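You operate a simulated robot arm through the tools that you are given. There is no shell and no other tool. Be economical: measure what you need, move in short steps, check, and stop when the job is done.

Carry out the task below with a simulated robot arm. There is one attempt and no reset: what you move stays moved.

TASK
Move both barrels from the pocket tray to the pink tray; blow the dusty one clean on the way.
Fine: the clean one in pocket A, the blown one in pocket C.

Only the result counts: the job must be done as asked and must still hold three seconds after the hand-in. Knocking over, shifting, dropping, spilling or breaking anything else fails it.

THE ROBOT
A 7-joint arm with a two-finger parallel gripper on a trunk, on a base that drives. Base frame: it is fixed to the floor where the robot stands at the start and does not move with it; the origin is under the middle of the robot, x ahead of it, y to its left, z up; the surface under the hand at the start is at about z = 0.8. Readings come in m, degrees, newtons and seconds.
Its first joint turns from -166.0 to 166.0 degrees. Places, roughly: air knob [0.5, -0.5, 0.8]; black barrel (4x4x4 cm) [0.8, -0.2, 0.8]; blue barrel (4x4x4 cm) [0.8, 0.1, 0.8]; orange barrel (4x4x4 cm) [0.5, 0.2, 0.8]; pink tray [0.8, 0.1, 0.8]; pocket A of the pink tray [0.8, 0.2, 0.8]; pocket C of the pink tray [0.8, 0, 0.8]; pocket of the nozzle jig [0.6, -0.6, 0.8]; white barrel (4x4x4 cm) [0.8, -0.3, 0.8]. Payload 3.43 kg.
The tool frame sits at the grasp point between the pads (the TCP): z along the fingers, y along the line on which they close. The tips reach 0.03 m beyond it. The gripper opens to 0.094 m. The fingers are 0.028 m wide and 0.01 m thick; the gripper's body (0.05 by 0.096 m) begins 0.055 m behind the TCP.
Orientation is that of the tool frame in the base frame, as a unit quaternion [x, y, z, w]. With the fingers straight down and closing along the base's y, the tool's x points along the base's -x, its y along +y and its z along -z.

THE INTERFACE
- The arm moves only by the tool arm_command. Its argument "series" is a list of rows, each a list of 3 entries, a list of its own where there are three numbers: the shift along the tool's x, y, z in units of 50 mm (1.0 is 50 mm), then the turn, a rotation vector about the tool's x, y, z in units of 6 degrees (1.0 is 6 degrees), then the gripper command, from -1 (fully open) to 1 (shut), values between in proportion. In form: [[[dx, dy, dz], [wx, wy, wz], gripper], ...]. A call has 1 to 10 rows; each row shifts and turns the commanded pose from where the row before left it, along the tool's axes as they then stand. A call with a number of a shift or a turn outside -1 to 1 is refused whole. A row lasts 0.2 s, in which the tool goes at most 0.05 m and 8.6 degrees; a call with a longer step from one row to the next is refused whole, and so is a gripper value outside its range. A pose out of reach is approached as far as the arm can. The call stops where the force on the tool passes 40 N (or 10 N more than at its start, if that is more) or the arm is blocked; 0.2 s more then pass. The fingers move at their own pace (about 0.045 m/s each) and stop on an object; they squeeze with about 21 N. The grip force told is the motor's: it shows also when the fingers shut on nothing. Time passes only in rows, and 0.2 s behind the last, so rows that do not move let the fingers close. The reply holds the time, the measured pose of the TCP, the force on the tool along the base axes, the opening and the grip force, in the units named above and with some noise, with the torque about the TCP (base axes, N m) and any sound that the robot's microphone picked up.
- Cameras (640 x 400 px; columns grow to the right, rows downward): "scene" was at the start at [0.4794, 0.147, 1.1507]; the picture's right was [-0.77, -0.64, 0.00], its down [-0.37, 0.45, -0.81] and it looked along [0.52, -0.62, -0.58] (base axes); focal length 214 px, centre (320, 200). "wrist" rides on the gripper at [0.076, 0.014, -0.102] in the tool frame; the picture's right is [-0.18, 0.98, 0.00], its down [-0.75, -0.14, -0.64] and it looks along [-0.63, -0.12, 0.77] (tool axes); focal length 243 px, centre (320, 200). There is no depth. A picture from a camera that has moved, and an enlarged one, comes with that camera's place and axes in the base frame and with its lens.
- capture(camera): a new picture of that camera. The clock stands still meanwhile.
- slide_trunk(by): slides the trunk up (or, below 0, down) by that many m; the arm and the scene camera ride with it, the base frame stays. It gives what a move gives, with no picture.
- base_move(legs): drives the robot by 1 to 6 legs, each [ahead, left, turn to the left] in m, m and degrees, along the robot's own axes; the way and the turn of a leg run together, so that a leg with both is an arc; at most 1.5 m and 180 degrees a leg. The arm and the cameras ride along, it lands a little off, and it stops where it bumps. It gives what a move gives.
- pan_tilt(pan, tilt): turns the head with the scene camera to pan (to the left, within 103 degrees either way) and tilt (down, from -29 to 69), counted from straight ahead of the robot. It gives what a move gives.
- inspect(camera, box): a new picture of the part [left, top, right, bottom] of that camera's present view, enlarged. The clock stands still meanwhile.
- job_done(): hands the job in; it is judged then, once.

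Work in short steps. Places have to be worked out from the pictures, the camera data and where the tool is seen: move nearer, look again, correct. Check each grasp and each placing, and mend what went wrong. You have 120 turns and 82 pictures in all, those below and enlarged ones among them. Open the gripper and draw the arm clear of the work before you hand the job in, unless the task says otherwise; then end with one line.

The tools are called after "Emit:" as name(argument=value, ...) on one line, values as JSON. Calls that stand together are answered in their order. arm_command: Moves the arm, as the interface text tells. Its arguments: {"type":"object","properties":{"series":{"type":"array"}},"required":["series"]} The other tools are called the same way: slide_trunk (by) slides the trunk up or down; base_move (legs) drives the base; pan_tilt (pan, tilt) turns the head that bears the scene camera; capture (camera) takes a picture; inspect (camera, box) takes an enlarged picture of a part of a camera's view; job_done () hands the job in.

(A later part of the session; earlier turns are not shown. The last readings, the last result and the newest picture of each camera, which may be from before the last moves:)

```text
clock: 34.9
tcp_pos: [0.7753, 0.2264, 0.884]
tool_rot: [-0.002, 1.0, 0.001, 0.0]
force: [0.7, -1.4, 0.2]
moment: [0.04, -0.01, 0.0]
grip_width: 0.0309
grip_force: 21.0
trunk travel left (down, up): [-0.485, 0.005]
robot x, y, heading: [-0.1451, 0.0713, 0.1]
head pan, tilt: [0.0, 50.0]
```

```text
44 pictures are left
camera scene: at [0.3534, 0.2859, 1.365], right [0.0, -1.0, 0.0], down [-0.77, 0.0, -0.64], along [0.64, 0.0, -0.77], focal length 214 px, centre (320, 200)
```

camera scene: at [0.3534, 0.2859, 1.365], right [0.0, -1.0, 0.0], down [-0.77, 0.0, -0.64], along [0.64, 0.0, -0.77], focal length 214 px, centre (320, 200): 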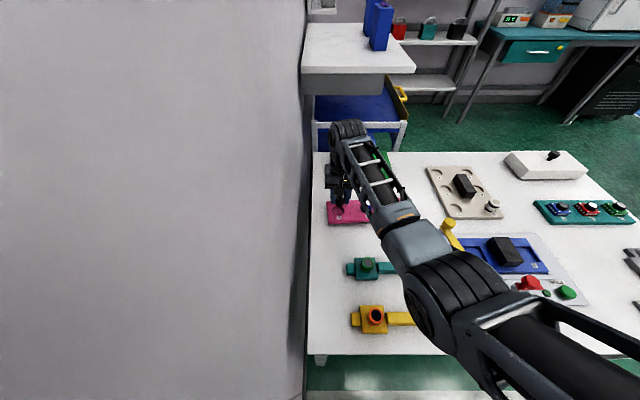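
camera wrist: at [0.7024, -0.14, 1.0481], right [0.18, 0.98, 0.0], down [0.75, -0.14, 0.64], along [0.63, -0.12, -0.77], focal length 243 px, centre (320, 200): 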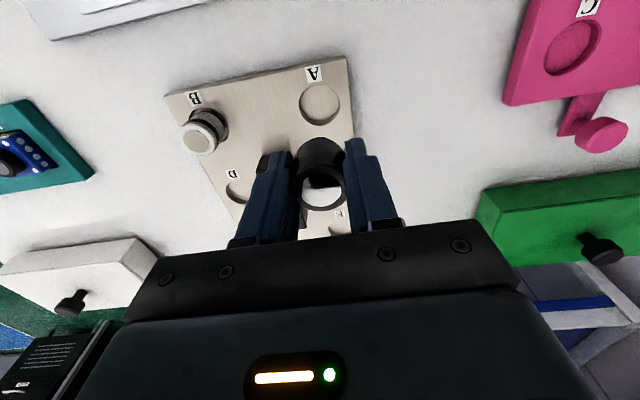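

The grey disc is a pivot: the pink tray may turn. I lift to the same height as an earlier picture and measure again.

Emit:
arm_command(series=[[[0, 0, -0.7], [0, 0, 0], 1], [[0, 0, -0.68], [0, 0, 0], 1], [[0, 0, 0], [0, 0, 0], 1]])

Emit:
inspect(camera="wrist", box=[200, 20, 440, 220])

```text
clock: 35.7
tcp_pos: [0.7744, 0.2256, 0.9534]
tool_rot: [0.0, 1.0, 0.001, 0.0]
force: [0.4, -0.8, -0.7]
moment: [0.0, -0.01, -0.02]
grip_width: 0.0312
grip_force: 21.0
trunk travel left (down, up): [-0.485, 0.005]
robot x, y, heading: [-0.1473, 0.0733, -0.2]
head pan, tilt: [0.0, 50.0]
```

```text
2.00 times, centred on (320, 120) of wrist
camera zoom: at [0.6984, 0.24, 1.0559], right [0.18, 0.98, 0.0], down [0.75, -0.14, 0.64], along [0.63, -0.12, -0.77], focal length 485 px, centre (320, 360)
```

zoom: 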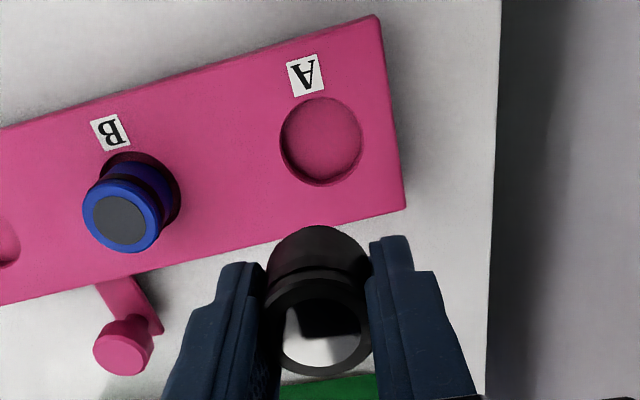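

The tray did turn about 4.5° on its pivot; pocket A moved from (0.7705,0.2289) to (0.7633,0.2284). I'll insert the barrel into the pocket where it is now, then carry the tray gently back to its original angle with it.

Emit:
arm_command(series=[[[0.27, 0.06, 0.4], [0, 0, 0], 1], [[0, 0, 0.6], [0, 0, 0], 1], [[0, 0, 0.5], [0, 0, 0], 1], [[0, 0, 0], [0, 0, 0], 1]])

Emit:
inspect(camera="wrist", box=[225, 80, 415, 200])

```text
clock: 36.7
tcp_pos: [0.7633, 0.2286, 0.8756]
tool_rot: [-0.002, 1.0, 0.001, 0.001]
force: [0.5, 0.2, -1.3]
moment: [0.03, -0.01, 0.02]
grip_width: 0.0309
grip_force: 20.7
trunk travel left (down, up): [-0.485, 0.005]
robot x, y, heading: [-0.1446, 0.0686, 0.2]
head pan, tilt: [0.0, 50.0]
```

```text
3.33 times, centred on (320, 140) of wrist
camera zoom: at [0.6877, 0.2424, 0.9784], right [0.18, 0.98, 0.0], down [0.75, -0.14, 0.64], along [0.63, -0.12, -0.77], focal length 809 px, centre (320, 400)
```

zoom: 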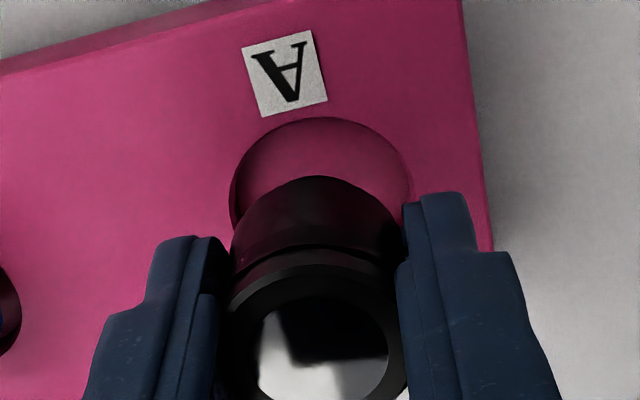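

Pocket now at (0.763,0.228), barrel at about (0.766,0.228). I shift −2.5 mm in x and lower to z≈0.860.

Emit:
arm_command(series=[[[0.05, 0.005, 0], [0, 0, 0], 1], [[0, 0, 0.17], [0, 0, 0], 1], [[0, 0, 0.12], [0, 0, 0], 1], [[0, 0, 0], [0, 0, 0], 1]])

Emit:
inspect(camera="wrist", box=[225, 80, 415, 200])

```text
clock: 37.7
tcp_pos: [0.7604, 0.2289, 0.8601]
tool_rot: [-0.001, 1.0, 0.001, 0.0]
force: [-0.3, -0.8, 0.3]
moment: [0.02, 0.01, 0.02]
grip_width: 0.031
grip_force: 21.3
trunk travel left (down, up): [-0.485, 0.005]
robot x, y, heading: [-0.1473, 0.0697, -0.1]
head pan, tilt: [0.0, 50.0]
```

```text
3.33 times, centred on (320, 140) of wrist
camera zoom: at [0.6842, 0.2424, 0.9632], right [0.18, 0.98, 0.0], down [0.75, -0.14, 0.64], along [0.63, -0.12, -0.77], focal length 809 px, centre (320, 400)
```

zoom: 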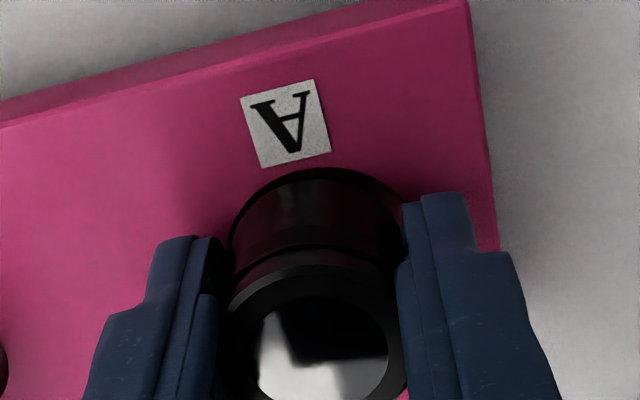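

The barrel sits within the ring with no contact. I lower further in small steps to verify it goes below the previous contact height freely.

Emit:
arm_command(series=[[[0, 0, 0.04], [0, 0, 0], 1], [[0, 0, 0.03], [0, 0, 0], 1], [[0, 0, 0], [0, 0, 0], 1]])

```text
clock: 38.5
tcp_pos: [0.7598, 0.2269, 0.8577]
tool_rot: [-0.001, 1.0, 0.001, -0.001]
force: [0.5, -0.2, 0.5]
moment: [-0.02, 0.0, -0.02]
grip_width: 0.0309
grip_force: 20.7
trunk travel left (down, up): [-0.485, 0.005]
robot x, y, heading: [-0.1482, 0.0754, -0.2]
head pan, tilt: [0.0, 50.0]
```

Free at 0.8577. Now I drag +x gently by about 1 cm, which should turn the tray back, then measure.

Emit:
arm_command(series=[[[-0.05, 0, 0], [0, 0, 0], 1], [[-0.05, 0, 0], [0, 0, 0], 1], [[-0.05, 0, 0], [0, 0, 0], 1], [[-0.04, 0, 0], [0, 0, 0], 1], [[0, 0, 0], [0, 0, 0], 1]])

Emit:
inspect(camera="wrist", box=[225, 80, 415, 200])

```text
clock: 39.7
tcp_pos: [0.7681, 0.2289, 0.8573]
tool_rot: [-0.001, 1.0, 0.001, 0.001]
force: [-0.1, -0.4, -0.5]
moment: [0.02, -0.01, -0.02]
grip_width: 0.0312
grip_force: 20.7
trunk travel left (down, up): [-0.485, 0.005]
robot x, y, heading: [-0.1479, 0.0689, -0.0]
head pan, tilt: [0.0, 50.0]
```

```text
3.33 times, centred on (320, 140) of wrist
camera zoom: at [0.6925, 0.2419, 0.96], right [0.18, 0.98, 0.0], down [0.75, -0.14, 0.64], along [0.63, -0.12, -0.77], focal length 809 px, centre (320, 400)
```

zoom: 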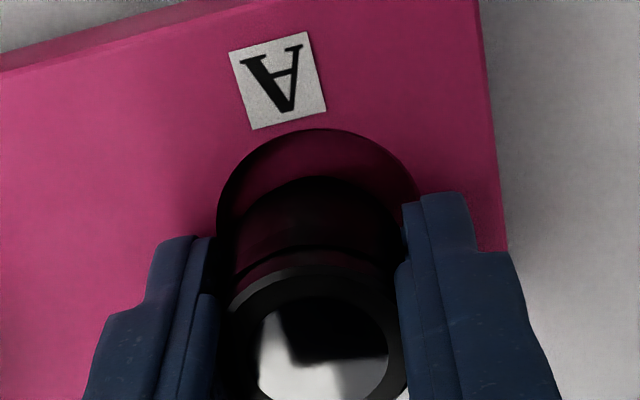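

No force yet; the barrel still has slack in the pocket. I continue in small steps.

Emit:
arm_command(series=[[[-0.04, 0, 0], [0, 0, 0], 1], [[-0.04, 0, 0], [0, 0, 0], 1], [[0, 0, 0], [0, 0, 0], 1]])

Emit:
inspect(camera="wrist", box=[225, 80, 415, 200])

```text
clock: 40.5
tcp_pos: [0.7732, 0.2285, 0.8565]
tool_rot: [0.0, 1.0, 0.001, 0.0]
force: [0.0, -0.1, 1.0]
moment: [0.0, 0.01, -0.02]
grip_width: 0.0311
grip_force: 21.2
trunk travel left (down, up): [-0.485, 0.005]
robot x, y, heading: [-0.1474, 0.0725, 0.2]
head pan, tilt: [0.0, 50.0]
```

```text
3.33 times, centred on (320, 140) of wrist
camera zoom: at [0.6973, 0.2422, 0.9598], right [0.18, 0.98, 0.0], down [0.75, -0.14, 0.64], along [0.63, -0.12, -0.77], focal length 809 px, centre (320, 400)
```

zoom: 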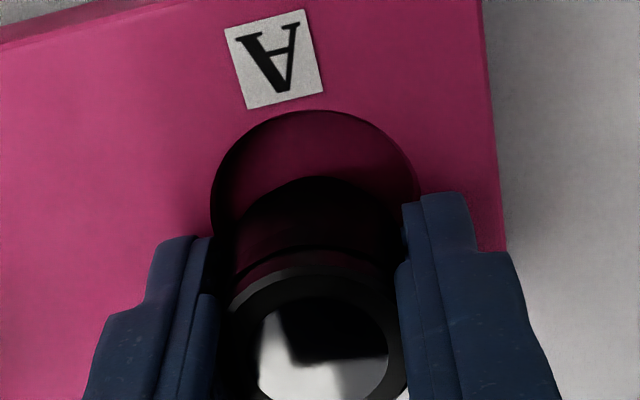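

The tray starts to follow (rim moved ~+2 mm). About 5.5 mm to go.

Emit:
arm_command(series=[[[-0.04, 0, 0], [0, 0, 0], 1], [[-0.04, 0, 0], [0, 0, 0], 1], [[-0.03, 0, 0], [0, 0, 0], 1], [[0, 0, 0], [0, 0, 0], 1]])

Emit:
inspect(camera="wrist", box=[225, 80, 415, 200])

```text
clock: 41.5
tcp_pos: [0.7789, 0.2285, 0.8584]
tool_rot: [-0.001, 1.0, 0.0, -0.001]
force: [0.2, 0.8, -0.5]
moment: [0.01, 0.02, 0.03]
grip_width: 0.0309
grip_force: 20.8
trunk travel left (down, up): [-0.485, 0.005]
robot x, y, heading: [-0.1504, 0.0689, 0.1]
head pan, tilt: [0.0, 50.0]
```

```text
3.33 times, centred on (320, 140) of wrist
camera zoom: at [0.7021, 0.2418, 0.9602], right [0.18, 0.98, 0.0], down [0.75, -0.14, 0.64], along [0.63, -0.12, -0.77], focal length 809 px, centre (320, 400)
```

zoom: 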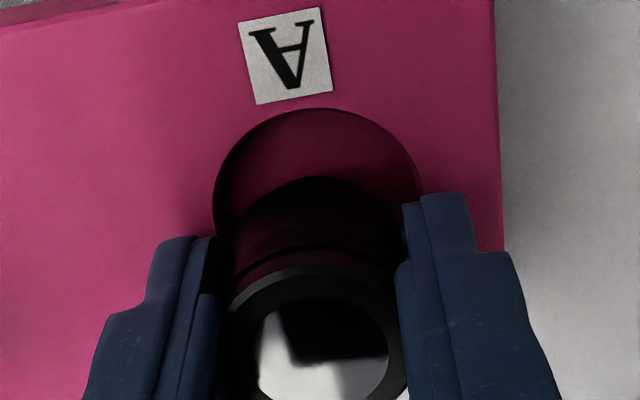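

The tray now follows 1:1; 1.2 mm more restores it. Then I back off 7 mm to centre the barrel, lower to the floor and check.

Emit:
arm_command(series=[[[-0.024, 0, 0], [0, 0, 0], 1], [[0, 0, 0], [0, 0, 0], 1], [[0.07, 0, 0], [0, 0, 0], 1], [[0.07, 0, 0], [0, 0, 0], 1], [[0, 0, 0], [0, 0, 0], 1]])

Emit:
arm_command(series=[[[0, 0, 0.03], [0, 0, 0], 1], [[0, 0, 0], [0, 0, 0], 1]])

Emit:
inspect(camera="wrist", box=[225, 80, 415, 200])

```text
clock: 42.7
tcp_pos: [0.7716, 0.2274, 0.8579]
tool_rot: [-0.001, 1.0, 0.001, 0.0]
force: [-0.3, 0.5, 0.0]
moment: [-0.03, 0.0, -0.01]
grip_width: 0.031
grip_force: 21.0
trunk travel left (down, up): [-0.485, 0.005]
robot x, y, heading: [-0.1468, 0.0703, 0.1]
head pan, tilt: [0.0, 50.0]
```

```text
clock: 43.3
tcp_pos: [0.773, 0.2273, 0.8546]
tool_rot: [0.0, 1.0, 0.001, 0.0]
force: [0.4, -0.2, 0.2]
moment: [0.02, -0.01, 0.01]
grip_width: 0.031
grip_force: 20.9
trunk travel left (down, up): [-0.485, 0.005]
robot x, y, heading: [-0.1505, 0.0747, 0.1]
head pan, tilt: [0.0, 50.0]
```

```text
3.33 times, centred on (320, 140) of wrist
camera zoom: at [0.6969, 0.2419, 0.9578], right [0.18, 0.98, 0.0], down [0.75, -0.14, 0.64], along [0.63, -0.12, -0.77], focal length 809 px, centre (320, 400)
```

zoom: 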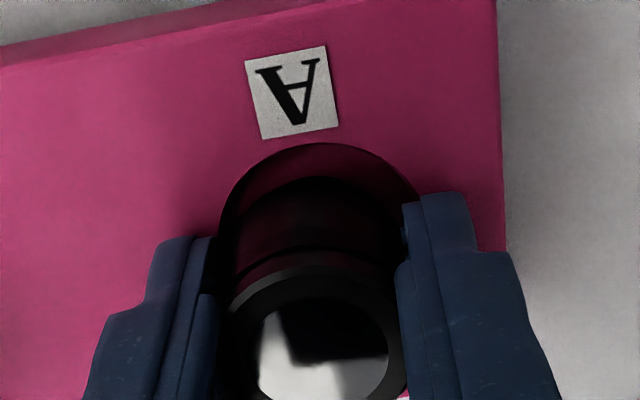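

No contact yet at ~0.855. I lower 1–2 mm more until touch.

Emit:
arm_command(series=[[[0, 0, 0.03], [0, 0, 0], 1], [[0, 0, 0], [0, 0, 0], 1]])

```text
clock: 43.9
tcp_pos: [0.7729, 0.2273, 0.8563]
tool_rot: [-0.001, 1.0, 0.001, 0.002]
force: [0.2, 2.3, 9.9]
moment: [-0.14, 0.12, -0.02]
grip_width: 0.0311
grip_force: 21.2
trunk travel left (down, up): [-0.485, 0.005]
robot x, y, heading: [-0.1471, 0.0735, 0.1]
head pan, tilt: [0.0, 50.0]
```

Touching. I ease up 1 mm so the fingertips don't drag the tray, open, and lift.

Emit:
arm_command(series=[[[0, 0, -0.045], [0, 0, 0], 1], [[0, 0, 0], [0, 0, 1e-09], 0.2], [[0, 0, 0], [0, 0, 0], 0.1], [[0, 0, 0], [0, 0, 0], 0], [[0, 0, 0], [0, 0, 0], 0]])

Emit:
arm_command(series=[[[0, 0, -0.2], [0, 0, 0], 0], [[0, 0, -0.8], [0, 0, 0], 0], [[0, 0, -0.9], [0, 0, 0], -0.3], [[0, 0, 0], [0, 0, 0], -0.3]])

Emit:
inspect(camera="wrist", box=[200, 20, 440, 220])

```text
clock: 45.1
tcp_pos: [0.772, 0.2287, 0.8569]
tool_rot: [-0.001, 1.0, 0.001, 0.001]
force: [1.3, -0.2, 0.1]
moment: [-0.01, -0.03, 0.0]
grip_width: 0.0472
grip_force: 0.1
trunk travel left (down, up): [-0.485, 0.005]
robot x, y, heading: [-0.1462, 0.0738, 0.0]
head pan, tilt: [0.0, 50.0]
```

```text
clock: 46.1
tcp_pos: [0.7731, 0.2294, 0.9516]
tool_rot: [-0.001, 1.0, 0.001, 0.0]
force: [0.1, 0.0, -0.3]
moment: [-0.01, 0.0, 0.0]
grip_width: 0.0611
grip_force: 0.0
trunk travel left (down, up): [-0.485, 0.005]
robot x, y, heading: [-0.1498, 0.074, -0.1]
head pan, tilt: [0.0, 50.0]
```

```text
2.00 times, centred on (320, 120) of wrist
camera zoom: at [0.6975, 0.244, 1.0542], right [0.18, 0.98, 0.0], down [0.75, -0.14, 0.64], along [0.63, -0.12, -0.77], focal length 485 px, centre (320, 360)
```

zoom: 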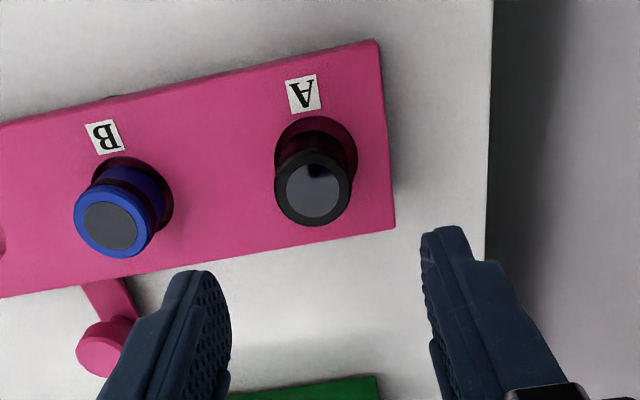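

Black barrel sits in pocket A, like the blue one, and the tray edge is back at its original angle. Now I lift the arm and drive the base right for the white barrel.

Emit:
arm_command(series=[[[0, 0, -0.9], [0, 0, 0], -0.4], [[0, 0, -0.9], [0, 0, 0], -0.4], [[0, 0, -0.9], [0, 0, 0], -0.4], [[0, 0, -0.5], [0, 0, 0], -0.4]])

Emit:
base_move(legs=[[0.03, -0.3, 0]])

Emit:
pan_tilt(pan=-40, tilt=45)

Emit:
capture(camera="scene")

```text
clock: 47.1
tcp_pos: [0.7737, 0.2299, 1.1126]
tool_rot: [-0.001, 1.0, 0.001, 0.0]
force: [-0.1, -0.2, -0.5]
moment: [0.05, 0.01, 0.01]
grip_width: 0.0658
grip_force: 0.0
trunk travel left (down, up): [-0.485, 0.005]
robot x, y, heading: [-0.1478, 0.0712, -0.0]
head pan, tilt: [0.0, 50.0]
```

```text
clock: 49.2
tcp_pos: [0.805, -0.0849, 1.1122]
tool_rot: [0.002, 1.0, 0.002, 0.001]
force: [0.4, -0.8, 0.1]
moment: [0.0, 0.0, -0.02]
grip_width: 0.0658
grip_force: 0.1
trunk travel left (down, up): [-0.485, 0.005]
robot x, y, heading: [-0.1144, -0.2401, -0.4]
head pan, tilt: [0.0, 50.0]
```

```text
clock: 50.3
tcp_pos: [0.8053, -0.0842, 1.1131]
tool_rot: [0.003, 1.0, 0.0, 0.0]
force: [0.2, -0.1, -0.7]
moment: [0.0, -0.01, 0.0]
grip_width: 0.0657
grip_force: 0.0
trunk travel left (down, up): [-0.485, 0.005]
robot x, y, heading: [-0.1156, -0.2367, -0.6]
head pan, tilt: [-40.0, 45.0]
```

```text
35 pictures are left
camera scene: at [0.3694, -0.0788, 1.3719], right [-0.65, -0.76, 0.0], down [-0.54, 0.46, -0.71], along [0.54, -0.46, -0.71], focal length 214 px, centre (320, 200)
```

scene: 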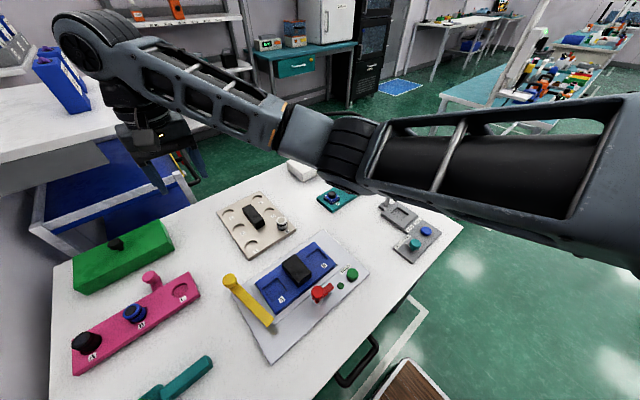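

Good overview and all is clear. I move to above the white barrel at (0.780,-0.267).

Emit:
arm_command(series=[[[0.083, -0.61, 0.64], [0, 0, 0], -0.4], [[0.083, -0.61, 0.64], [0, 0, 0], -0.4], [[0.083, -0.61, 0.64], [0, 0, 0], -0.4], [[0.083, -0.61, 0.64], [0, 0, 0], -0.4], [[0.083, -0.61, 0.64], [0, 0, 0], -0.4], [[0.083, -0.61, 0.64], [0, 0, 0], -0.4], [[0, 0, 0], [0, 0, 0], -0.4]])

Emit:
capture(camera="wrist")

```text
clock: 51.9
tcp_pos: [0.7799, -0.2667, 0.9205]
tool_rot: [0.003, 1.0, 0.001, 0.0]
force: [-0.5, -0.2, 0.7]
moment: [0.0, 0.01, 0.0]
grip_width: 0.0658
grip_force: 0.0
trunk travel left (down, up): [-0.485, 0.005]
robot x, y, heading: [-0.1174, -0.2399, -0.4]
head pan, tilt: [-40.0, 45.0]
```

```text
34 pictures are left
camera wrist: at [0.7034, -0.2533, 1.0223], right [0.19, 0.98, 0.0], down [0.75, -0.15, 0.64], along [0.63, -0.12, -0.77], focal length 243 px, centre (320, 200)
```

wrist: 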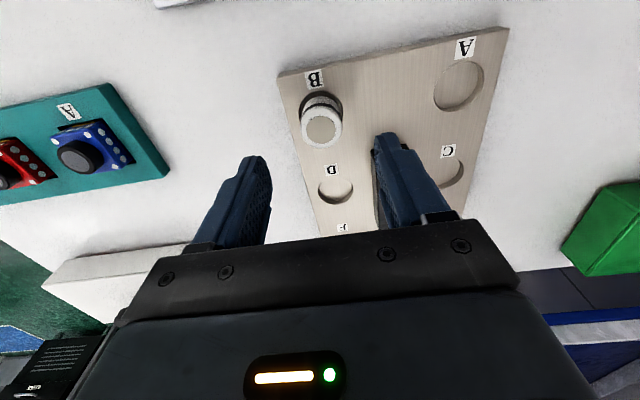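

The white barrel is directly below. I descend to z≈0.853 (slightly higher grip), close, and lift.

Emit:
arm_command(series=[[[0.02, 0.02, 0.6], [0, 0, 0], -0.4], [[0, 0, 0.5], [0, 0, 0], -0.4], [[0, 0, 0.25], [0, 0, 0], -0.4], [[0, 0, 0], [0, 0, 0], -0.4], [[0, 0, 0], [0, 0, 0], 1], [[0, 0, 0], [0, 0, 0], 1], [[0, 0, 0], [0, 0, 0], 1], [[0, 0, 0], [0, 0, 0], 1]])

Emit:
arm_command(series=[[[0, 0, -0.3], [0, 0, 0], 1], [[0, 0, -0.8], [0, 0, 0], 1], [[0, 0, -0.9], [0, 0, 0], 1], [[0, 0, -0.9], [0, 0, 0], 1], [[0, 0, -0.9], [0, 0, 0], 1]])

Emit:
capture(camera="wrist")

Emit:
inspect(camera="scene", box=[360, 180, 460, 260])

```text
clock: 53.7
tcp_pos: [0.7786, -0.2668, 0.8527]
tool_rot: [0.002, 1.0, 0.001, 0.001]
force: [-0.2, -0.2, 2.3]
moment: [-0.04, 0.01, 0.04]
grip_width: 0.0307
grip_force: 21.0
trunk travel left (down, up): [-0.485, 0.005]
robot x, y, heading: [-0.1232, -0.2365, -0.5]
head pan, tilt: [-40.0, 45.0]
```

```text
clock: 54.9
tcp_pos: [0.7786, -0.2661, 1.043]
tool_rot: [0.003, 1.0, 0.001, 0.0]
force: [-0.4, 0.6, 0.0]
moment: [-0.05, 0.04, 0.01]
grip_width: 0.0307
grip_force: 21.1
trunk travel left (down, up): [-0.485, 0.005]
robot x, y, heading: [-0.1195, -0.2382, -0.0]
head pan, tilt: [-40.0, 45.0]
```

```text
33 pictures are left
camera wrist: at [0.7016, -0.2525, 1.1459], right [0.19, 0.98, 0.0], down [0.75, -0.15, 0.64], along [0.63, -0.12, -0.77], focal length 243 px, centre (320, 200)
```

wrist: 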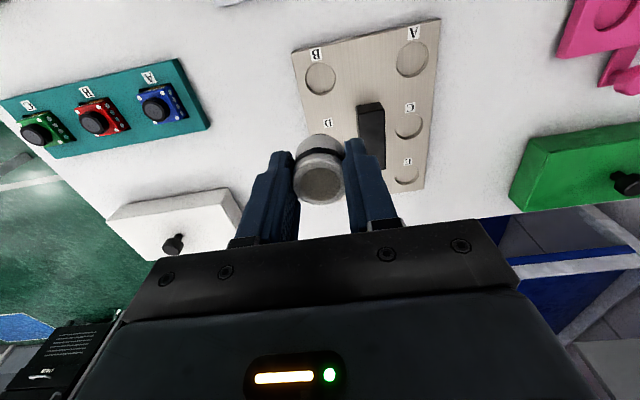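

```text
5.00 times, centred on (410, 220) of scene
camera zoom: at [0.3693, -0.0784, 1.3717], right [-0.65, -0.76, 0.0], down [-0.54, 0.46, -0.71], along [0.54, -0.46, -0.71], focal length 1072 px, centre (-130, 100)
```

zoom: 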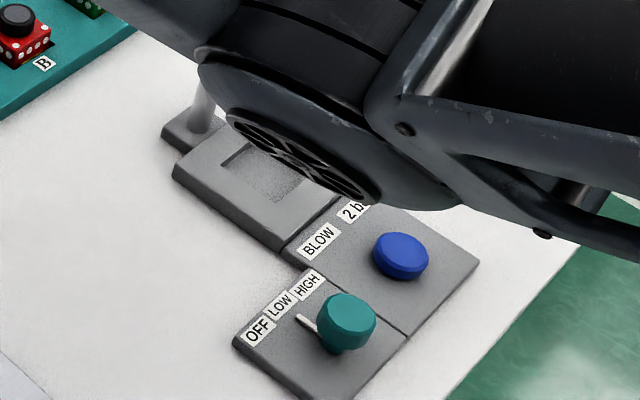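

The white barrel is held with its matte lens up. The air station has an OFF/LOW/HIGH knob at about (0.46,-0.51), a blue BLOW button at about (0.46,-0.59) and the jig pocket at about (0.56,-0.60). I move over there and tilt the wrist camera to read the labels.

Emit:
arm_command(series=[[[0.53, -0.647, -0.1], [0, 0, 0], 1], [[0.53, -0.647, -0.1], [0, 0, 0], 1], [[0.53, -0.647, -0.1], [0, 0, 0], 1], [[0.53, -0.647, -0.1], [0, 0, 0], 1], [[0.53, -0.647, -0.1], [0, 0, 0], 1], [[0.53, -0.647, -0.1], [0, 0, 0], 1]])

Emit:
arm_command(series=[[[0, 0, 0], [0, 1, 0], 1], [[0, 0, 0], [0, 1, 0], 1], [[0, 0, 0], [0, 1, 0], 1], [[0, 0, 0], [0, 1, 0], 1], [[0, 0, 0], [0, 1, 0], 1], [[0, 0, 0], [0, 0, 0], 1]])

Emit:
capture(camera="wrist")

```text
clock: 56.3
tcp_pos: [0.6178, -0.4615, 1.0747]
tool_rot: [0.002, 1.0, 0.001, 0.0]
force: [-0.1, 0.7, -0.6]
moment: [-0.03, 0.03, 0.02]
grip_width: 0.0304
grip_force: 20.6
trunk travel left (down, up): [-0.485, 0.005]
robot x, y, heading: [-0.1132, -0.2403, -0.4]
head pan, tilt: [-40.0, 45.0]
```

```text
clock: 57.7
tcp_pos: [0.6193, -0.4602, 1.073]
tool_rot: [0.002, 0.966, 0.001, -0.259]
force: [-0.1, 0.2, -0.3]
moment: [0.01, 0.0, -0.01]
grip_width: 0.0305
grip_force: 20.2
trunk travel left (down, up): [-0.485, 0.005]
robot x, y, heading: [-0.1179, -0.2392, -0.7]
head pan, tilt: [-40.0, 45.0]
```

```text
31 pictures are left
camera wrist: at [0.6044, -0.4465, 1.1994], right [0.16, 0.98, -0.09], down [0.97, -0.15, 0.18], along [0.16, -0.12, -0.98], focal length 243 px, centre (320, 200)
```

wrist: 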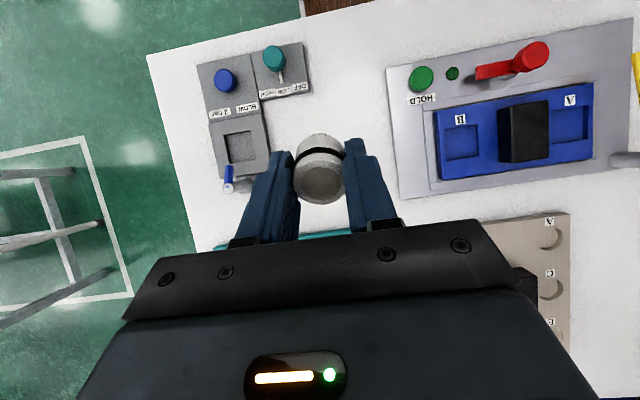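

Emit:
inspect(camera="wrist", box=[190, 30, 320, 200])

Emit:
inspect(camera="wrist", box=[205, 70, 315, 125])

```text
2.35 times, centred on (255, 115) of wrist
camera zoom: at [0.6044, -0.4465, 1.1994], right [0.16, 0.98, -0.09], down [0.97, -0.15, 0.18], along [0.16, -0.12, -0.98], focal length 571 px, centre (473, 400)
```

zoom: 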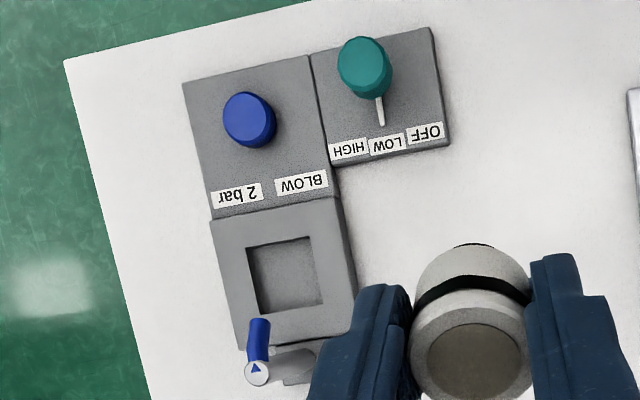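

```text
5.82 times, centred on (260, 98) of wrist
camera zoom: at [0.6044, -0.4465, 1.1994], right [0.16, 0.98, -0.09], down [0.97, -0.15, 0.18], along [0.16, -0.12, -0.98], focal length 1412 px, centre (669, 796)
```

zoom: 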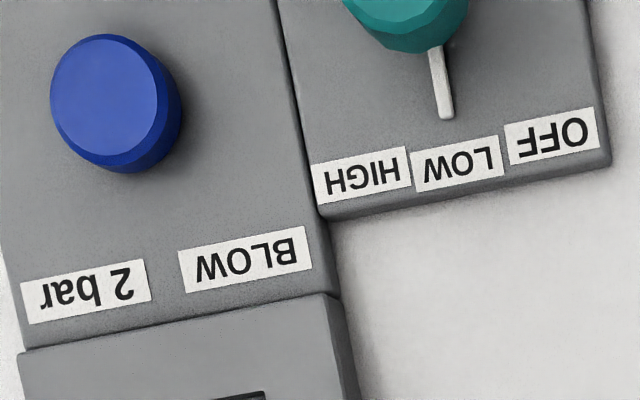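

The knob points at LOW; the blue button is labelled BLOW, 2 bar. LOW is already set, so I'll place the barrel in the square jig pocket, centre about (0.564,-0.603), and press BLOW first. I level the tool and go above the pocket.

Emit:
arm_command(series=[[[0, 0, 0], [0, -1, 0], 1], [[0, 0, 0], [0, -1, 0], 1], [[0, 0, 0], [0, -1, 0], 1], [[0, 0, 0], [0, -1, 0], 1], [[0, 0, 0], [0, -1, 0], 1]])

Emit:
arm_command(series=[[[0.22, -0.572, 0.41], [0, 0, 0], 1], [[0.22, -0.572, 0.41], [0, 0, 0], 1], [[0.22, -0.572, 0.41], [0, 0, 0], 1], [[0.22, -0.572, 0.41], [0, 0, 0], 1], [[0.22, -0.572, 0.41], [0, 0, 0], 1], [[0, 0, 0], [0, 0, 0], 1]])

Emit:
inspect(camera="wrist", box=[200, 20, 440, 220])

Emit:
capture(camera="scene")

```text
clock: 58.9
tcp_pos: [0.6188, -0.4613, 1.072]
tool_rot: [0.003, 1.0, 0.002, 0.0]
force: [-0.3, -0.2, -0.7]
moment: [0.02, 0.02, 0.0]
grip_width: 0.0308
grip_force: 21.2
trunk travel left (down, up): [-0.485, 0.005]
robot x, y, heading: [-0.1177, -0.237, -0.2]
head pan, tilt: [-40.0, 45.0]
```

```text
clock: 60.3
tcp_pos: [0.5626, -0.6029, 0.9658]
tool_rot: [0.003, 1.0, 0.001, 0.0]
force: [0.0, 0.7, -0.1]
moment: [0.01, -0.02, 0.0]
grip_width: 0.0308
grip_force: 21.1
trunk travel left (down, up): [-0.485, 0.005]
robot x, y, heading: [-0.1164, -0.2366, -0.5]
head pan, tilt: [-40.0, 45.0]
```

```text
2.00 times, centred on (320, 120) of wrist
camera zoom: at [0.4866, -0.5897, 1.0685], right [0.19, 0.98, 0.0], down [0.75, -0.15, 0.64], along [0.63, -0.12, -0.77], focal length 485 px, centre (320, 360)
```

zoom: 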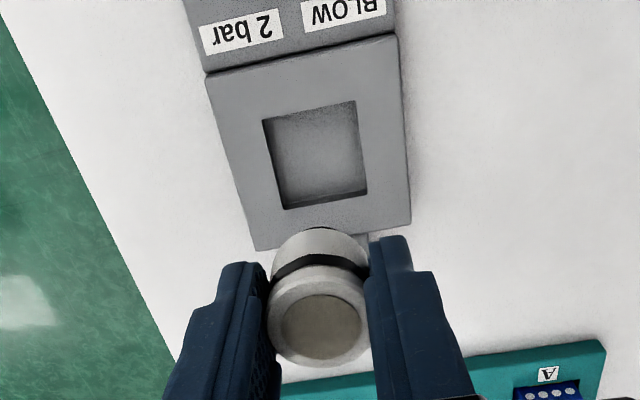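

```text
27 pictures are left
camera scene: at [0.3693, -0.079, 1.3719], right [-0.65, -0.76, 0.0], down [-0.54, 0.46, -0.71], along [0.54, -0.46, -0.71], focal length 214 px, centre (320, 200)
```

scene: 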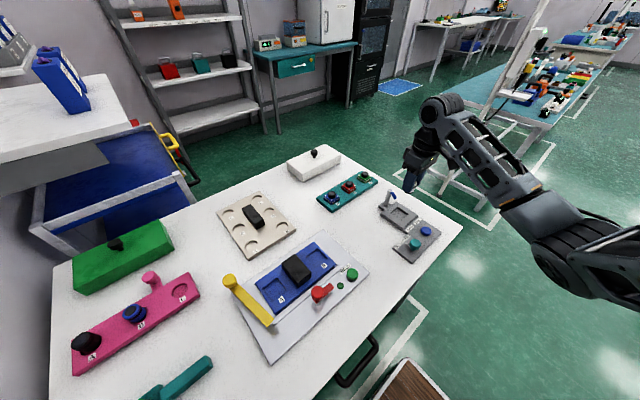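

The barrel is well aligned over the jig pocket. I shift −2.5 mm in x and lower to z≈0.88 to check against the nozzle.

Emit:
arm_command(series=[[[0.05, 0, 0.4], [0, 0, 0], 1], [[0, 0, 0.7], [0, 0, 0], 1], [[0, 0, 0.62], [0, 0, 0], 1], [[0, 0, 0], [0, 0, 0], 1]])

Emit:
inspect(camera="wrist", box=[200, 50, 440, 220])

Emit:
inspect(camera="scene", box=[360, 140, 460, 260])

```text
clock: 61.3
tcp_pos: [0.5588, -0.6038, 0.8827]
tool_rot: [0.002, 1.0, 0.001, 0.0]
force: [-0.4, 0.4, -1.0]
moment: [0.01, -0.01, -0.04]
grip_width: 0.0305
grip_force: 21.5
trunk travel left (down, up): [-0.485, 0.005]
robot x, y, heading: [-0.1184, -0.2372, -0.4]
head pan, tilt: [-40.0, 45.0]
```

```text
2.35 times, centred on (320, 135) of wrist
camera zoom: at [0.4827, -0.5895, 0.9851], right [0.19, 0.98, 0.0], down [0.75, -0.15, 0.64], along [0.63, -0.12, -0.77], focal length 571 px, centre (320, 353)
```

zoom: 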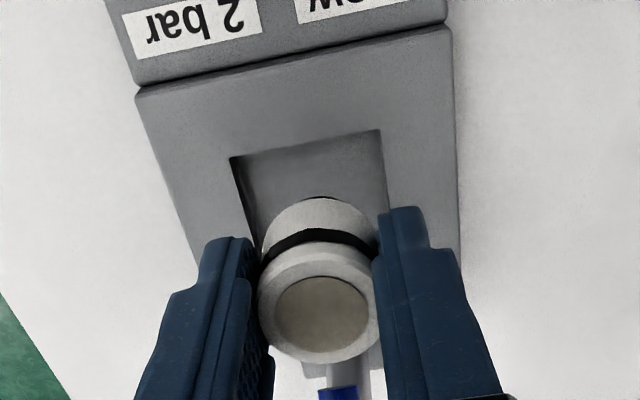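

```text
3.33 times, centred on (410, 200) of scene
camera zoom: at [0.3693, -0.079, 1.3719], right [-0.65, -0.76, 0.0], down [-0.54, 0.46, -0.71], along [0.54, -0.46, -0.71], focal length 715 px, centre (20, 200)
```

zoom: 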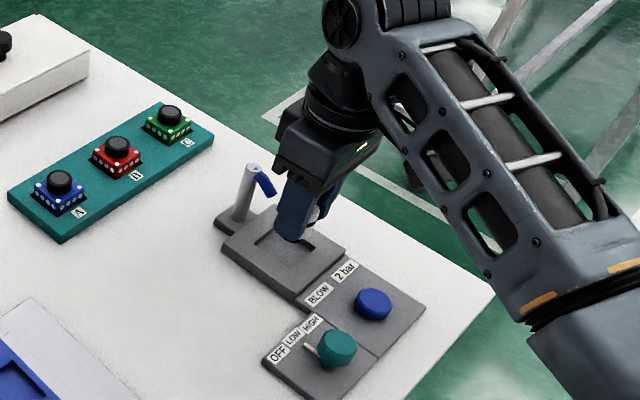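

Clearance from the nozzle is fine and alignment is good. I lower into the pocket in small steps.

Emit:
arm_command(series=[[[0, 0, 0.2], [0, 0, 0], 1], [[0, 0, 0.14], [0, 0, 0], 1], [[0, 0, 0.08], [0, 0, 0], 1], [[0, 0, 0.06], [0, 0, 0], 1], [[0, 0, 0], [0, 0, 0], 1]])

```text
clock: 62.5
tcp_pos: [0.5598, -0.6021, 0.8592]
tool_rot: [0.003, 1.0, 0.001, 0.0]
force: [0.0, 0.5, 0.1]
moment: [-0.01, 0.02, -0.04]
grip_width: 0.0309
grip_force: 20.9
trunk travel left (down, up): [-0.485, 0.005]
robot x, y, heading: [-0.1201, -0.2371, -0.2]
head pan, tilt: [-40.0, 45.0]
```

Emit:
arm_command(series=[[[0, 0, 0.05], [0, 0, 0], 1], [[0, 0, 0.05], [0, 0, 0], 1], [[0, 0, 0], [0, 0, 0], 1]])

Emit:
inspect(camera="wrist", box=[200, 50, 440, 220])

```text
clock: 63.3
tcp_pos: [0.5587, -0.602, 0.8541]
tool_rot: [0.003, 1.0, 0.002, 0.0]
force: [-0.5, 0.1, 0.2]
moment: [-0.01, 0.0, 0.02]
grip_width: 0.0306
grip_force: 21.0
trunk travel left (down, up): [-0.485, 0.005]
robot x, y, heading: [-0.1177, -0.2391, -0.6]
head pan, tilt: [-40.0, 45.0]
```

```text
2.35 times, centred on (320, 135) of wrist
camera zoom: at [0.483, -0.5888, 0.957], right [0.19, 0.98, 0.0], down [0.75, -0.15, 0.64], along [0.63, -0.12, -0.77], focal length 571 px, centre (320, 353)
```

zoom: 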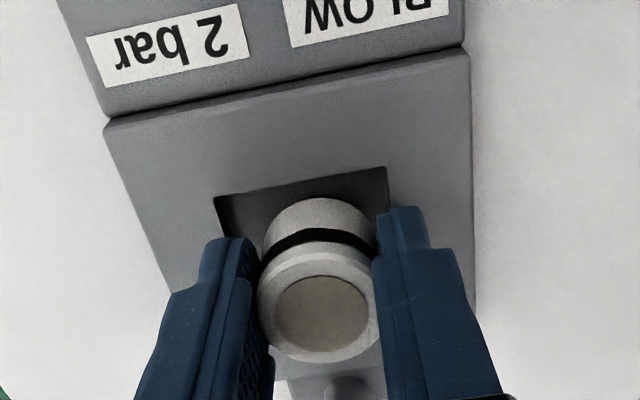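

Barrel is inside the square pocket, no contact yet. A few millimetres further, watching the force.

Emit:
arm_command(series=[[[0, 0, 0.04], [0, 0, 0], 1], [[0, 0, 0.04], [0, 0, 0], 1], [[0, 0, 0], [0, 0, 0], 1]])

```text
clock: 64.1
tcp_pos: [0.5595, -0.6037, 0.8519]
tool_rot: [0.003, 1.0, 0.0, 0.002]
force: [-0.1, 2.7, 21.2]
moment: [0.17, 0.0, 0.01]
grip_width: 0.0306
grip_force: 20.9
trunk travel left (down, up): [-0.485, 0.005]
robot x, y, heading: [-0.1177, -0.237, -0.5]
head pan, tilt: [-40.0, 45.0]
```

Contact. I ease up 1 mm, open modestly, lift and look.

Emit:
arm_command(series=[[[0, 0, -0.05], [0, 0, 0], 1], [[0, 0, 0], [0, 0, 0], 0.2], [[0, 0, 0], [0, 0, 0], 0.05], [[0, 0, 0], [0, 0, 0], 0], [[0, 0, 0], [0, 0, 0], 0]])

Emit:
arm_command(series=[[[0, 0, -0.2], [0, 0, 0], 0], [[0, 0, -0.8], [0, 0, 0], 0], [[0, 0, -0.9], [0, 0, 0], 0], [[0, 0, -0.9], [0, 0, 0], 0]])

Emit:
inspect(camera="wrist", box=[200, 0, 440, 200])

```text
clock: 65.3
tcp_pos: [0.5599, -0.6036, 0.854]
tool_rot: [0.002, 1.0, 0.0, 0.0]
force: [0.5, -0.4, 0.0]
moment: [-0.01, 0.0, -0.02]
grip_width: 0.0469
grip_force: 0.1
trunk travel left (down, up): [-0.485, 0.005]
robot x, y, heading: [-0.1179, -0.2338, -0.3]
head pan, tilt: [-40.0, 45.0]
```

```text
clock: 66.3
tcp_pos: [0.5592, -0.6027, 0.993]
tool_rot: [0.002, 1.0, 0.0, 0.0]
force: [-0.1, 0.5, 0.9]
moment: [-0.02, 0.02, -0.01]
grip_width: 0.0468
grip_force: 0.1
trunk travel left (down, up): [-0.485, 0.005]
robot x, y, heading: [-0.1173, -0.2382, -0.4]
head pan, tilt: [-40.0, 45.0]
```

```text
2.00 times, centred on (320, 100) of wrist
camera zoom: at [0.4828, -0.5878, 1.0947], right [0.19, 0.98, 0.0], down [0.75, -0.15, 0.64], along [0.63, -0.12, -0.77], focal length 485 px, centre (320, 400)
```

zoom: 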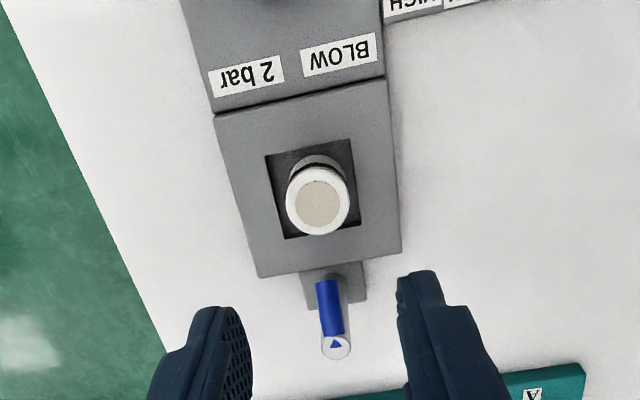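

The barrel stands in the jig pocket in front of the nozzle. Now I close the fingers and go above the BLOW button at about (0.469,-0.600).

Emit:
arm_command(series=[[[0.6, 0.02, 0.3], [0, 0, 0], 1], [[0.6, 0.02, 0.6], [0, 0, 0], 1], [[0.6, 0.02, 0.6], [0, 0, 0], 1], [[0, 0, 0], [0, 0, 0], 1], [[0, 0, 0], [0, 0, 0], 1]])

Emit:
capture(camera="wrist")

```text
clock: 67.5
tcp_pos: [0.4675, -0.5979, 0.915]
tool_rot: [0.002, 1.0, 0.0, 0.0]
force: [0.3, 0.5, 0.8]
moment: [0.01, 0.0, 0.06]
grip_width: 0.0001
grip_force: 20.7
trunk travel left (down, up): [-0.485, 0.005]
robot x, y, heading: [-0.1194, -0.2386, -0.5]
head pan, tilt: [-40.0, 45.0]
```

```text
22 pictures are left
camera wrist: at [0.391, -0.5833, 1.0177], right [0.19, 0.98, 0.0], down [0.75, -0.15, 0.64], along [0.63, -0.12, -0.77], focal length 243 px, centre (320, 200)
```

wrist: 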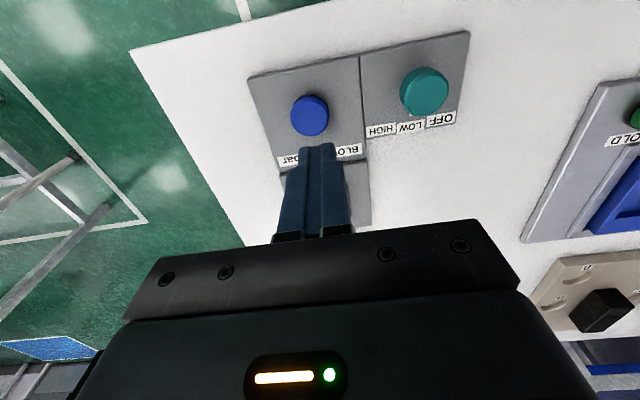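

The button refines to (0.458,-0.603). I shift there and press down in small steps, listening for the air.

Emit:
arm_command(series=[[[0.19, -0.1, 0.3], [0, 0, 0], 1], [[0, 0, 0.4], [0, 0, 0], 1], [[0, 0, 0.12], [0, 0, 0], 1], [[0, 0, 0.1], [0, 0, 0], 1], [[0, 0, 0.1], [0, 0, 0], 1], [[0, 0, 0], [0, 0, 0], 1]])

```text
clock: 68.9
tcp_pos: [0.4599, -0.6034, 0.8648]
tool_rot: [0.003, 1.0, 0.001, 0.0]
force: [0.2, 0.5, -1.0]
moment: [0.0, 0.01, 0.01]
grip_width: 0.0
grip_force: 21.1
trunk travel left (down, up): [-0.485, 0.005]
robot x, y, heading: [-0.1213, -0.2381, -0.5]
head pan, tilt: [-40.0, 45.0]
```

Emit:
arm_command(series=[[[0, 0, 0.08], [0, 0, 0], 1], [[0, 0, 0.08], [0, 0, 0], 1], [[0, 0, 0.08], [0, 0, 0], 1], [[0, 0, 0], [0, 0, 0], 1]])

```text
clock: 69.9
tcp_pos: [0.4592, -0.6036, 0.8544]
tool_rot: [0.003, 1.0, 0.001, 0.0]
force: [-0.2, 0.4, -0.3]
moment: [-0.02, 0.04, -0.02]
grip_width: 0.0
grip_force: 20.9
trunk travel left (down, up): [-0.485, 0.005]
robot x, y, heading: [-0.1143, -0.2386, -0.4]
head pan, tilt: [-40.0, 45.0]
```

No contact yet at tip z 0.824; a little further.

Emit:
arm_command(series=[[[0, 0, 0.06], [0, 0, 0], 1], [[0, 0, 0.06], [0, 0, 0], 1], [[0, 0, 0], [0, 0, 0], 1], [[0, 0, 0], [0, 0, 0], 1]])

Emit:
inspect(camera="scene", box=[360, 160, 460, 270])

```text
clock: 70.9
tcp_pos: [0.4608, -0.6055, 0.8474]
tool_rot: [0.002, 1.0, 0.001, 0.001]
force: [2.2, -0.6, 3.7]
moment: [-0.01, -0.04, 0.0]
grip_width: 0.0
grip_force: 21.2
trunk travel left (down, up): [-0.485, 0.005]
robot x, y, heading: [-0.1146, -0.2389, 0.1]
head pan, tilt: [-40.0, 45.0]
heard: click
```

```text
3.64 times, centred on (410, 215) of scene
camera zoom: at [0.3693, -0.0789, 1.3719], right [-0.65, -0.76, 0.0], down [-0.54, 0.46, -0.71], along [0.54, -0.46, -0.71], focal length 780 px, centre (-7, 146)
```

zoom: 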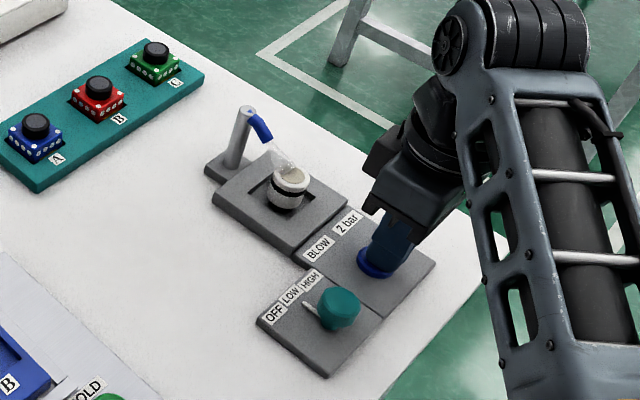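

A click, and an air jet is visible on the barrel. I keep the button pressed for two seconds and check the lens.

Emit:
arm_command(series=[[[0, 0, 0], [0, 0, 0], 1], [[0, 0, 0], [0, 0, 0], 1], [[0, 0, 0], [0, 0, 0], 1], [[0, 0, 0], [0, 0, 0], 1], [[0, 0, 0], [0, 0, 0], 1], [[0, 0, 0], [0, 0, 0], 1], [[0, 0, 0], [0, 0, 0], 1], [[0, 0, 0], [0, 0, 0], 1], [[0, 0, 0], [0, 0, 0], 1], [[0, 0, 0], [0, 0, 0], 1]])

Emit:
inspect(camera="scene", box=[390, 180, 430, 220])

```text
clock: 73.1
tcp_pos: [0.4596, -0.6046, 0.8479]
tool_rot: [0.002, 1.0, 0.001, 0.001]
force: [-0.2, -0.9, 3.0]
moment: [0.01, -0.03, 0.01]
grip_width: 0.0001
grip_force: 20.5
trunk travel left (down, up): [-0.485, 0.005]
robot x, y, heading: [-0.1187, -0.241, -0.1]
head pan, tilt: [-40.0, 45.0]
```

```text
10.00 times, centred on (410, 200) of scene
camera zoom: at [0.3692, -0.0789, 1.3719], right [-0.65, -0.76, 0.0], down [-0.54, 0.46, -0.71], along [0.54, -0.46, -0.71], focal length 2145 px, centre (-580, 200)
```

zoom: 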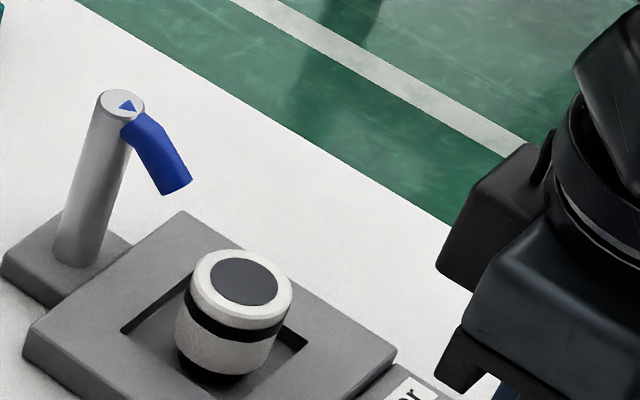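

The lens is now dark and clear, so LOW was enough. I release the button, rise, and go back above the barrel at (0.561,-0.603) with the gripper partly open.

Emit:
arm_command(series=[[[0, 0, -0.4], [0, 0, 0], 1], [[0, 0, -0.9], [0, 0, 0], 1], [[0, 0, -0.8], [0, 0, 0], 0.5], [[-0.68, 0.01, 0], [0, 0, 0], -0.3], [[-0.68, 0.01, 0], [0, 0, 0], -0.3], [[-0.67, 0.02, 0], [0, 0, 0], -0.3], [[0, 0, 0], [0, 0, 0], -0.3]])

Emit:
inspect(camera="wrist", box=[200, 20, 440, 220])

```text
clock: 74.7
tcp_pos: [0.563, -0.6052, 0.9529]
tool_rot: [0.003, 1.0, 0.001, 0.0]
force: [0.0, -0.5, 0.0]
moment: [0.02, -0.02, 0.01]
grip_width: 0.061
grip_force: 0.1
trunk travel left (down, up): [-0.485, 0.005]
robot x, y, heading: [-0.1188, -0.2373, -0.1]
head pan, tilt: [-40.0, 45.0]
```

```text
2.00 times, centred on (320, 120) of wrist
camera zoom: at [0.4867, -0.591, 1.0566], right [0.19, 0.98, 0.0], down [0.75, -0.15, 0.64], along [0.63, -0.12, -0.77], focal length 485 px, centre (320, 360)
```

zoom: 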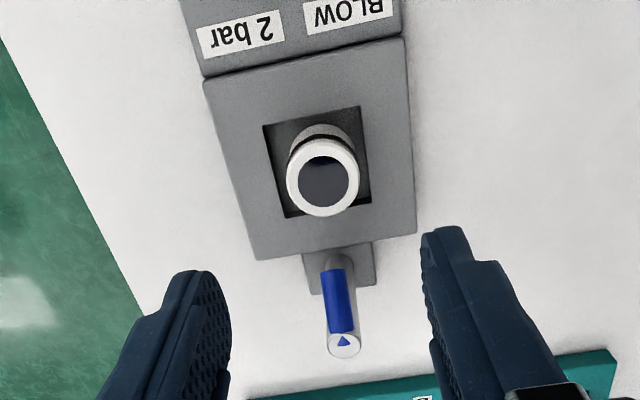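

Lens dark and clean; barrel at (0.561,-0.603). I descend to z≈0.857, grip and lift.

Emit:
arm_command(series=[[[0.04, 0.04, 0.5], [0, 0, 0], -0.3], [[0, 0, 0.7], [0, 0, 0], -0.3], [[0, 0, 0.5], [0, 0, 0], -0.3], [[0, 0, 0.22], [0, 0, 0], -0.3], [[0, 0, 0], [0, 0, 0], -0.3], [[0, 0, 0], [0, 0, 0], 1], [[0, 0, 0], [0, 0, 0], 1], [[0, 0, 0], [0, 0, 0], 1], [[0, 0, 0], [0, 0, 0], 1]])

Emit:
arm_command(series=[[[0, 0, -0.3], [0, 0, 0], 1], [[0, 0, -0.8], [0, 0, 0], 1], [[0, 0, -0.9], [0, 0, 0], 1], [[0, 0, -0.9], [0, 0, 0], 1], [[0, 0, -0.9], [0, 0, 0], 1], [[0, 0, -0.9], [0, 0, 0], 1]])

```text
clock: 76.7
tcp_pos: [0.559, -0.6029, 0.8581]
tool_rot: [0.003, 1.0, 0.0, 0.0]
force: [-0.2, -0.2, 0.2]
moment: [0.04, -0.01, -0.03]
grip_width: 0.0304
grip_force: 20.9
trunk travel left (down, up): [-0.485, 0.005]
robot x, y, heading: [-0.1164, -0.2382, -0.7]
head pan, tilt: [-40.0, 45.0]
```

```text
clock: 78.1
tcp_pos: [0.5606, -0.5991, 1.091]
tool_rot: [0.003, 1.0, 0.001, 0.0]
force: [-0.2, -0.2, -0.9]
moment: [0.0, 0.04, -0.04]
grip_width: 0.0306
grip_force: 20.9
trunk travel left (down, up): [-0.485, 0.005]
robot x, y, heading: [-0.1186, -0.2378, -0.4]
head pan, tilt: [-40.0, 45.0]
```

The white barrel is held. I carry it high toward pocket C of the pink tray, near (0.768,0.05).

Emit:
arm_command(series=[[[-0.276, 0.865, 0], [0, 0, 0], 1], [[-0.276, 0.865, 0], [0, 0, 0], 1], [[-0.276, 0.865, 0], [0, 0, 0], 1], [[-0.276, 0.865, 0], [0, 0, 0], 1], [[-0.276, 0.865, 0], [0, 0, 0], 1], [[-0.276, 0.865, 0], [0, 0, 0], 1], [[-0.276, 0.865, 0], [0, 0, 0], 1], [[-0.276, 0.865, 0], [0, 0, 0], 1]])

Emit:
arm_command(series=[[[-0.276, 0.865, 0.1], [0, 0, 0], 1], [[-0.276, 0.865, 0.1], [0, 0, 0], 1], [[-0.276, 0.865, 0.2], [0, 0, 0], 1], [[-0.276, 0.865, 0.2], [0, 0, 0], 1], [[-0.276, 0.865, 0.3], [0, 0, 0], 1], [[-0.276, 0.865, 0.3], [0, 0, 0], 1], [[-0.276, 0.865, 0.3], [0, 0, 0], 1], [[0, 0, 0.8], [0, 0, 0], 1], [[0, 0, 0.5], [0, 0, 0], 1], [[0, 0, 0], [0, 0, 0], 1]])

Emit:
capture(camera="scene")

Emit:
inspect(camera="wrist", box=[200, 20, 440, 220])

```text
clock: 79.9
tcp_pos: [0.6691, -0.2552, 1.0944]
tool_rot: [0.004, 1.0, 0.001, 0.001]
force: [0.3, -0.9, 0.7]
moment: [0.01, 0.0, 0.02]
grip_width: 0.0306
grip_force: 20.5
trunk travel left (down, up): [-0.485, 0.005]
robot x, y, heading: [-0.1164, -0.2435, -0.1]
head pan, tilt: [-40.0, 45.0]
```

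```text
clock: 82.1
tcp_pos: [0.7692, 0.0471, 0.9569]
tool_rot: [0.002, 1.0, 0.0, 0.0]
force: [-0.5, 0.5, -0.3]
moment: [0.0, 0.02, 0.01]
grip_width: 0.0306
grip_force: 20.8
trunk travel left (down, up): [-0.485, 0.005]
robot x, y, heading: [-0.1188, -0.2431, -0.4]
head pan, tilt: [-40.0, 45.0]
```

```text
18 pictures are left
camera scene: at [0.3693, -0.0787, 1.3719], right [-0.65, -0.76, 0.0], down [-0.54, 0.46, -0.71], along [0.54, -0.46, -0.71], focal length 214 px, centre (320, 200)
```

scene: 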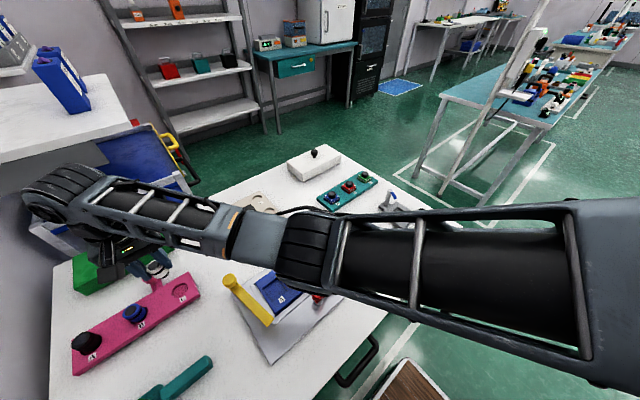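

```text
2.00 times, centred on (320, 120) of wrist
camera zoom: at [0.6932, 0.0615, 1.0585], right [0.19, 0.98, 0.0], down [0.75, -0.15, 0.64], along [0.63, -0.12, -0.77], focal length 485 px, centre (320, 360)
```

zoom: 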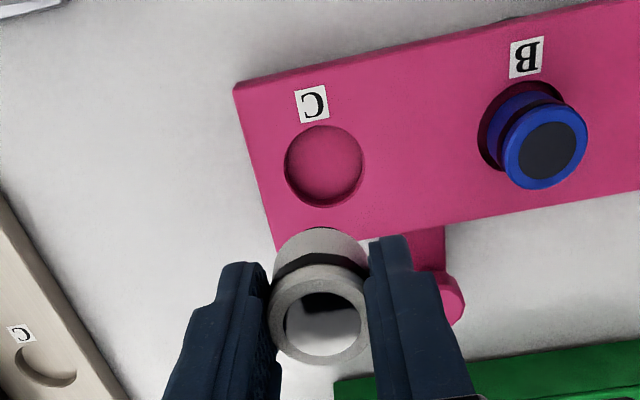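

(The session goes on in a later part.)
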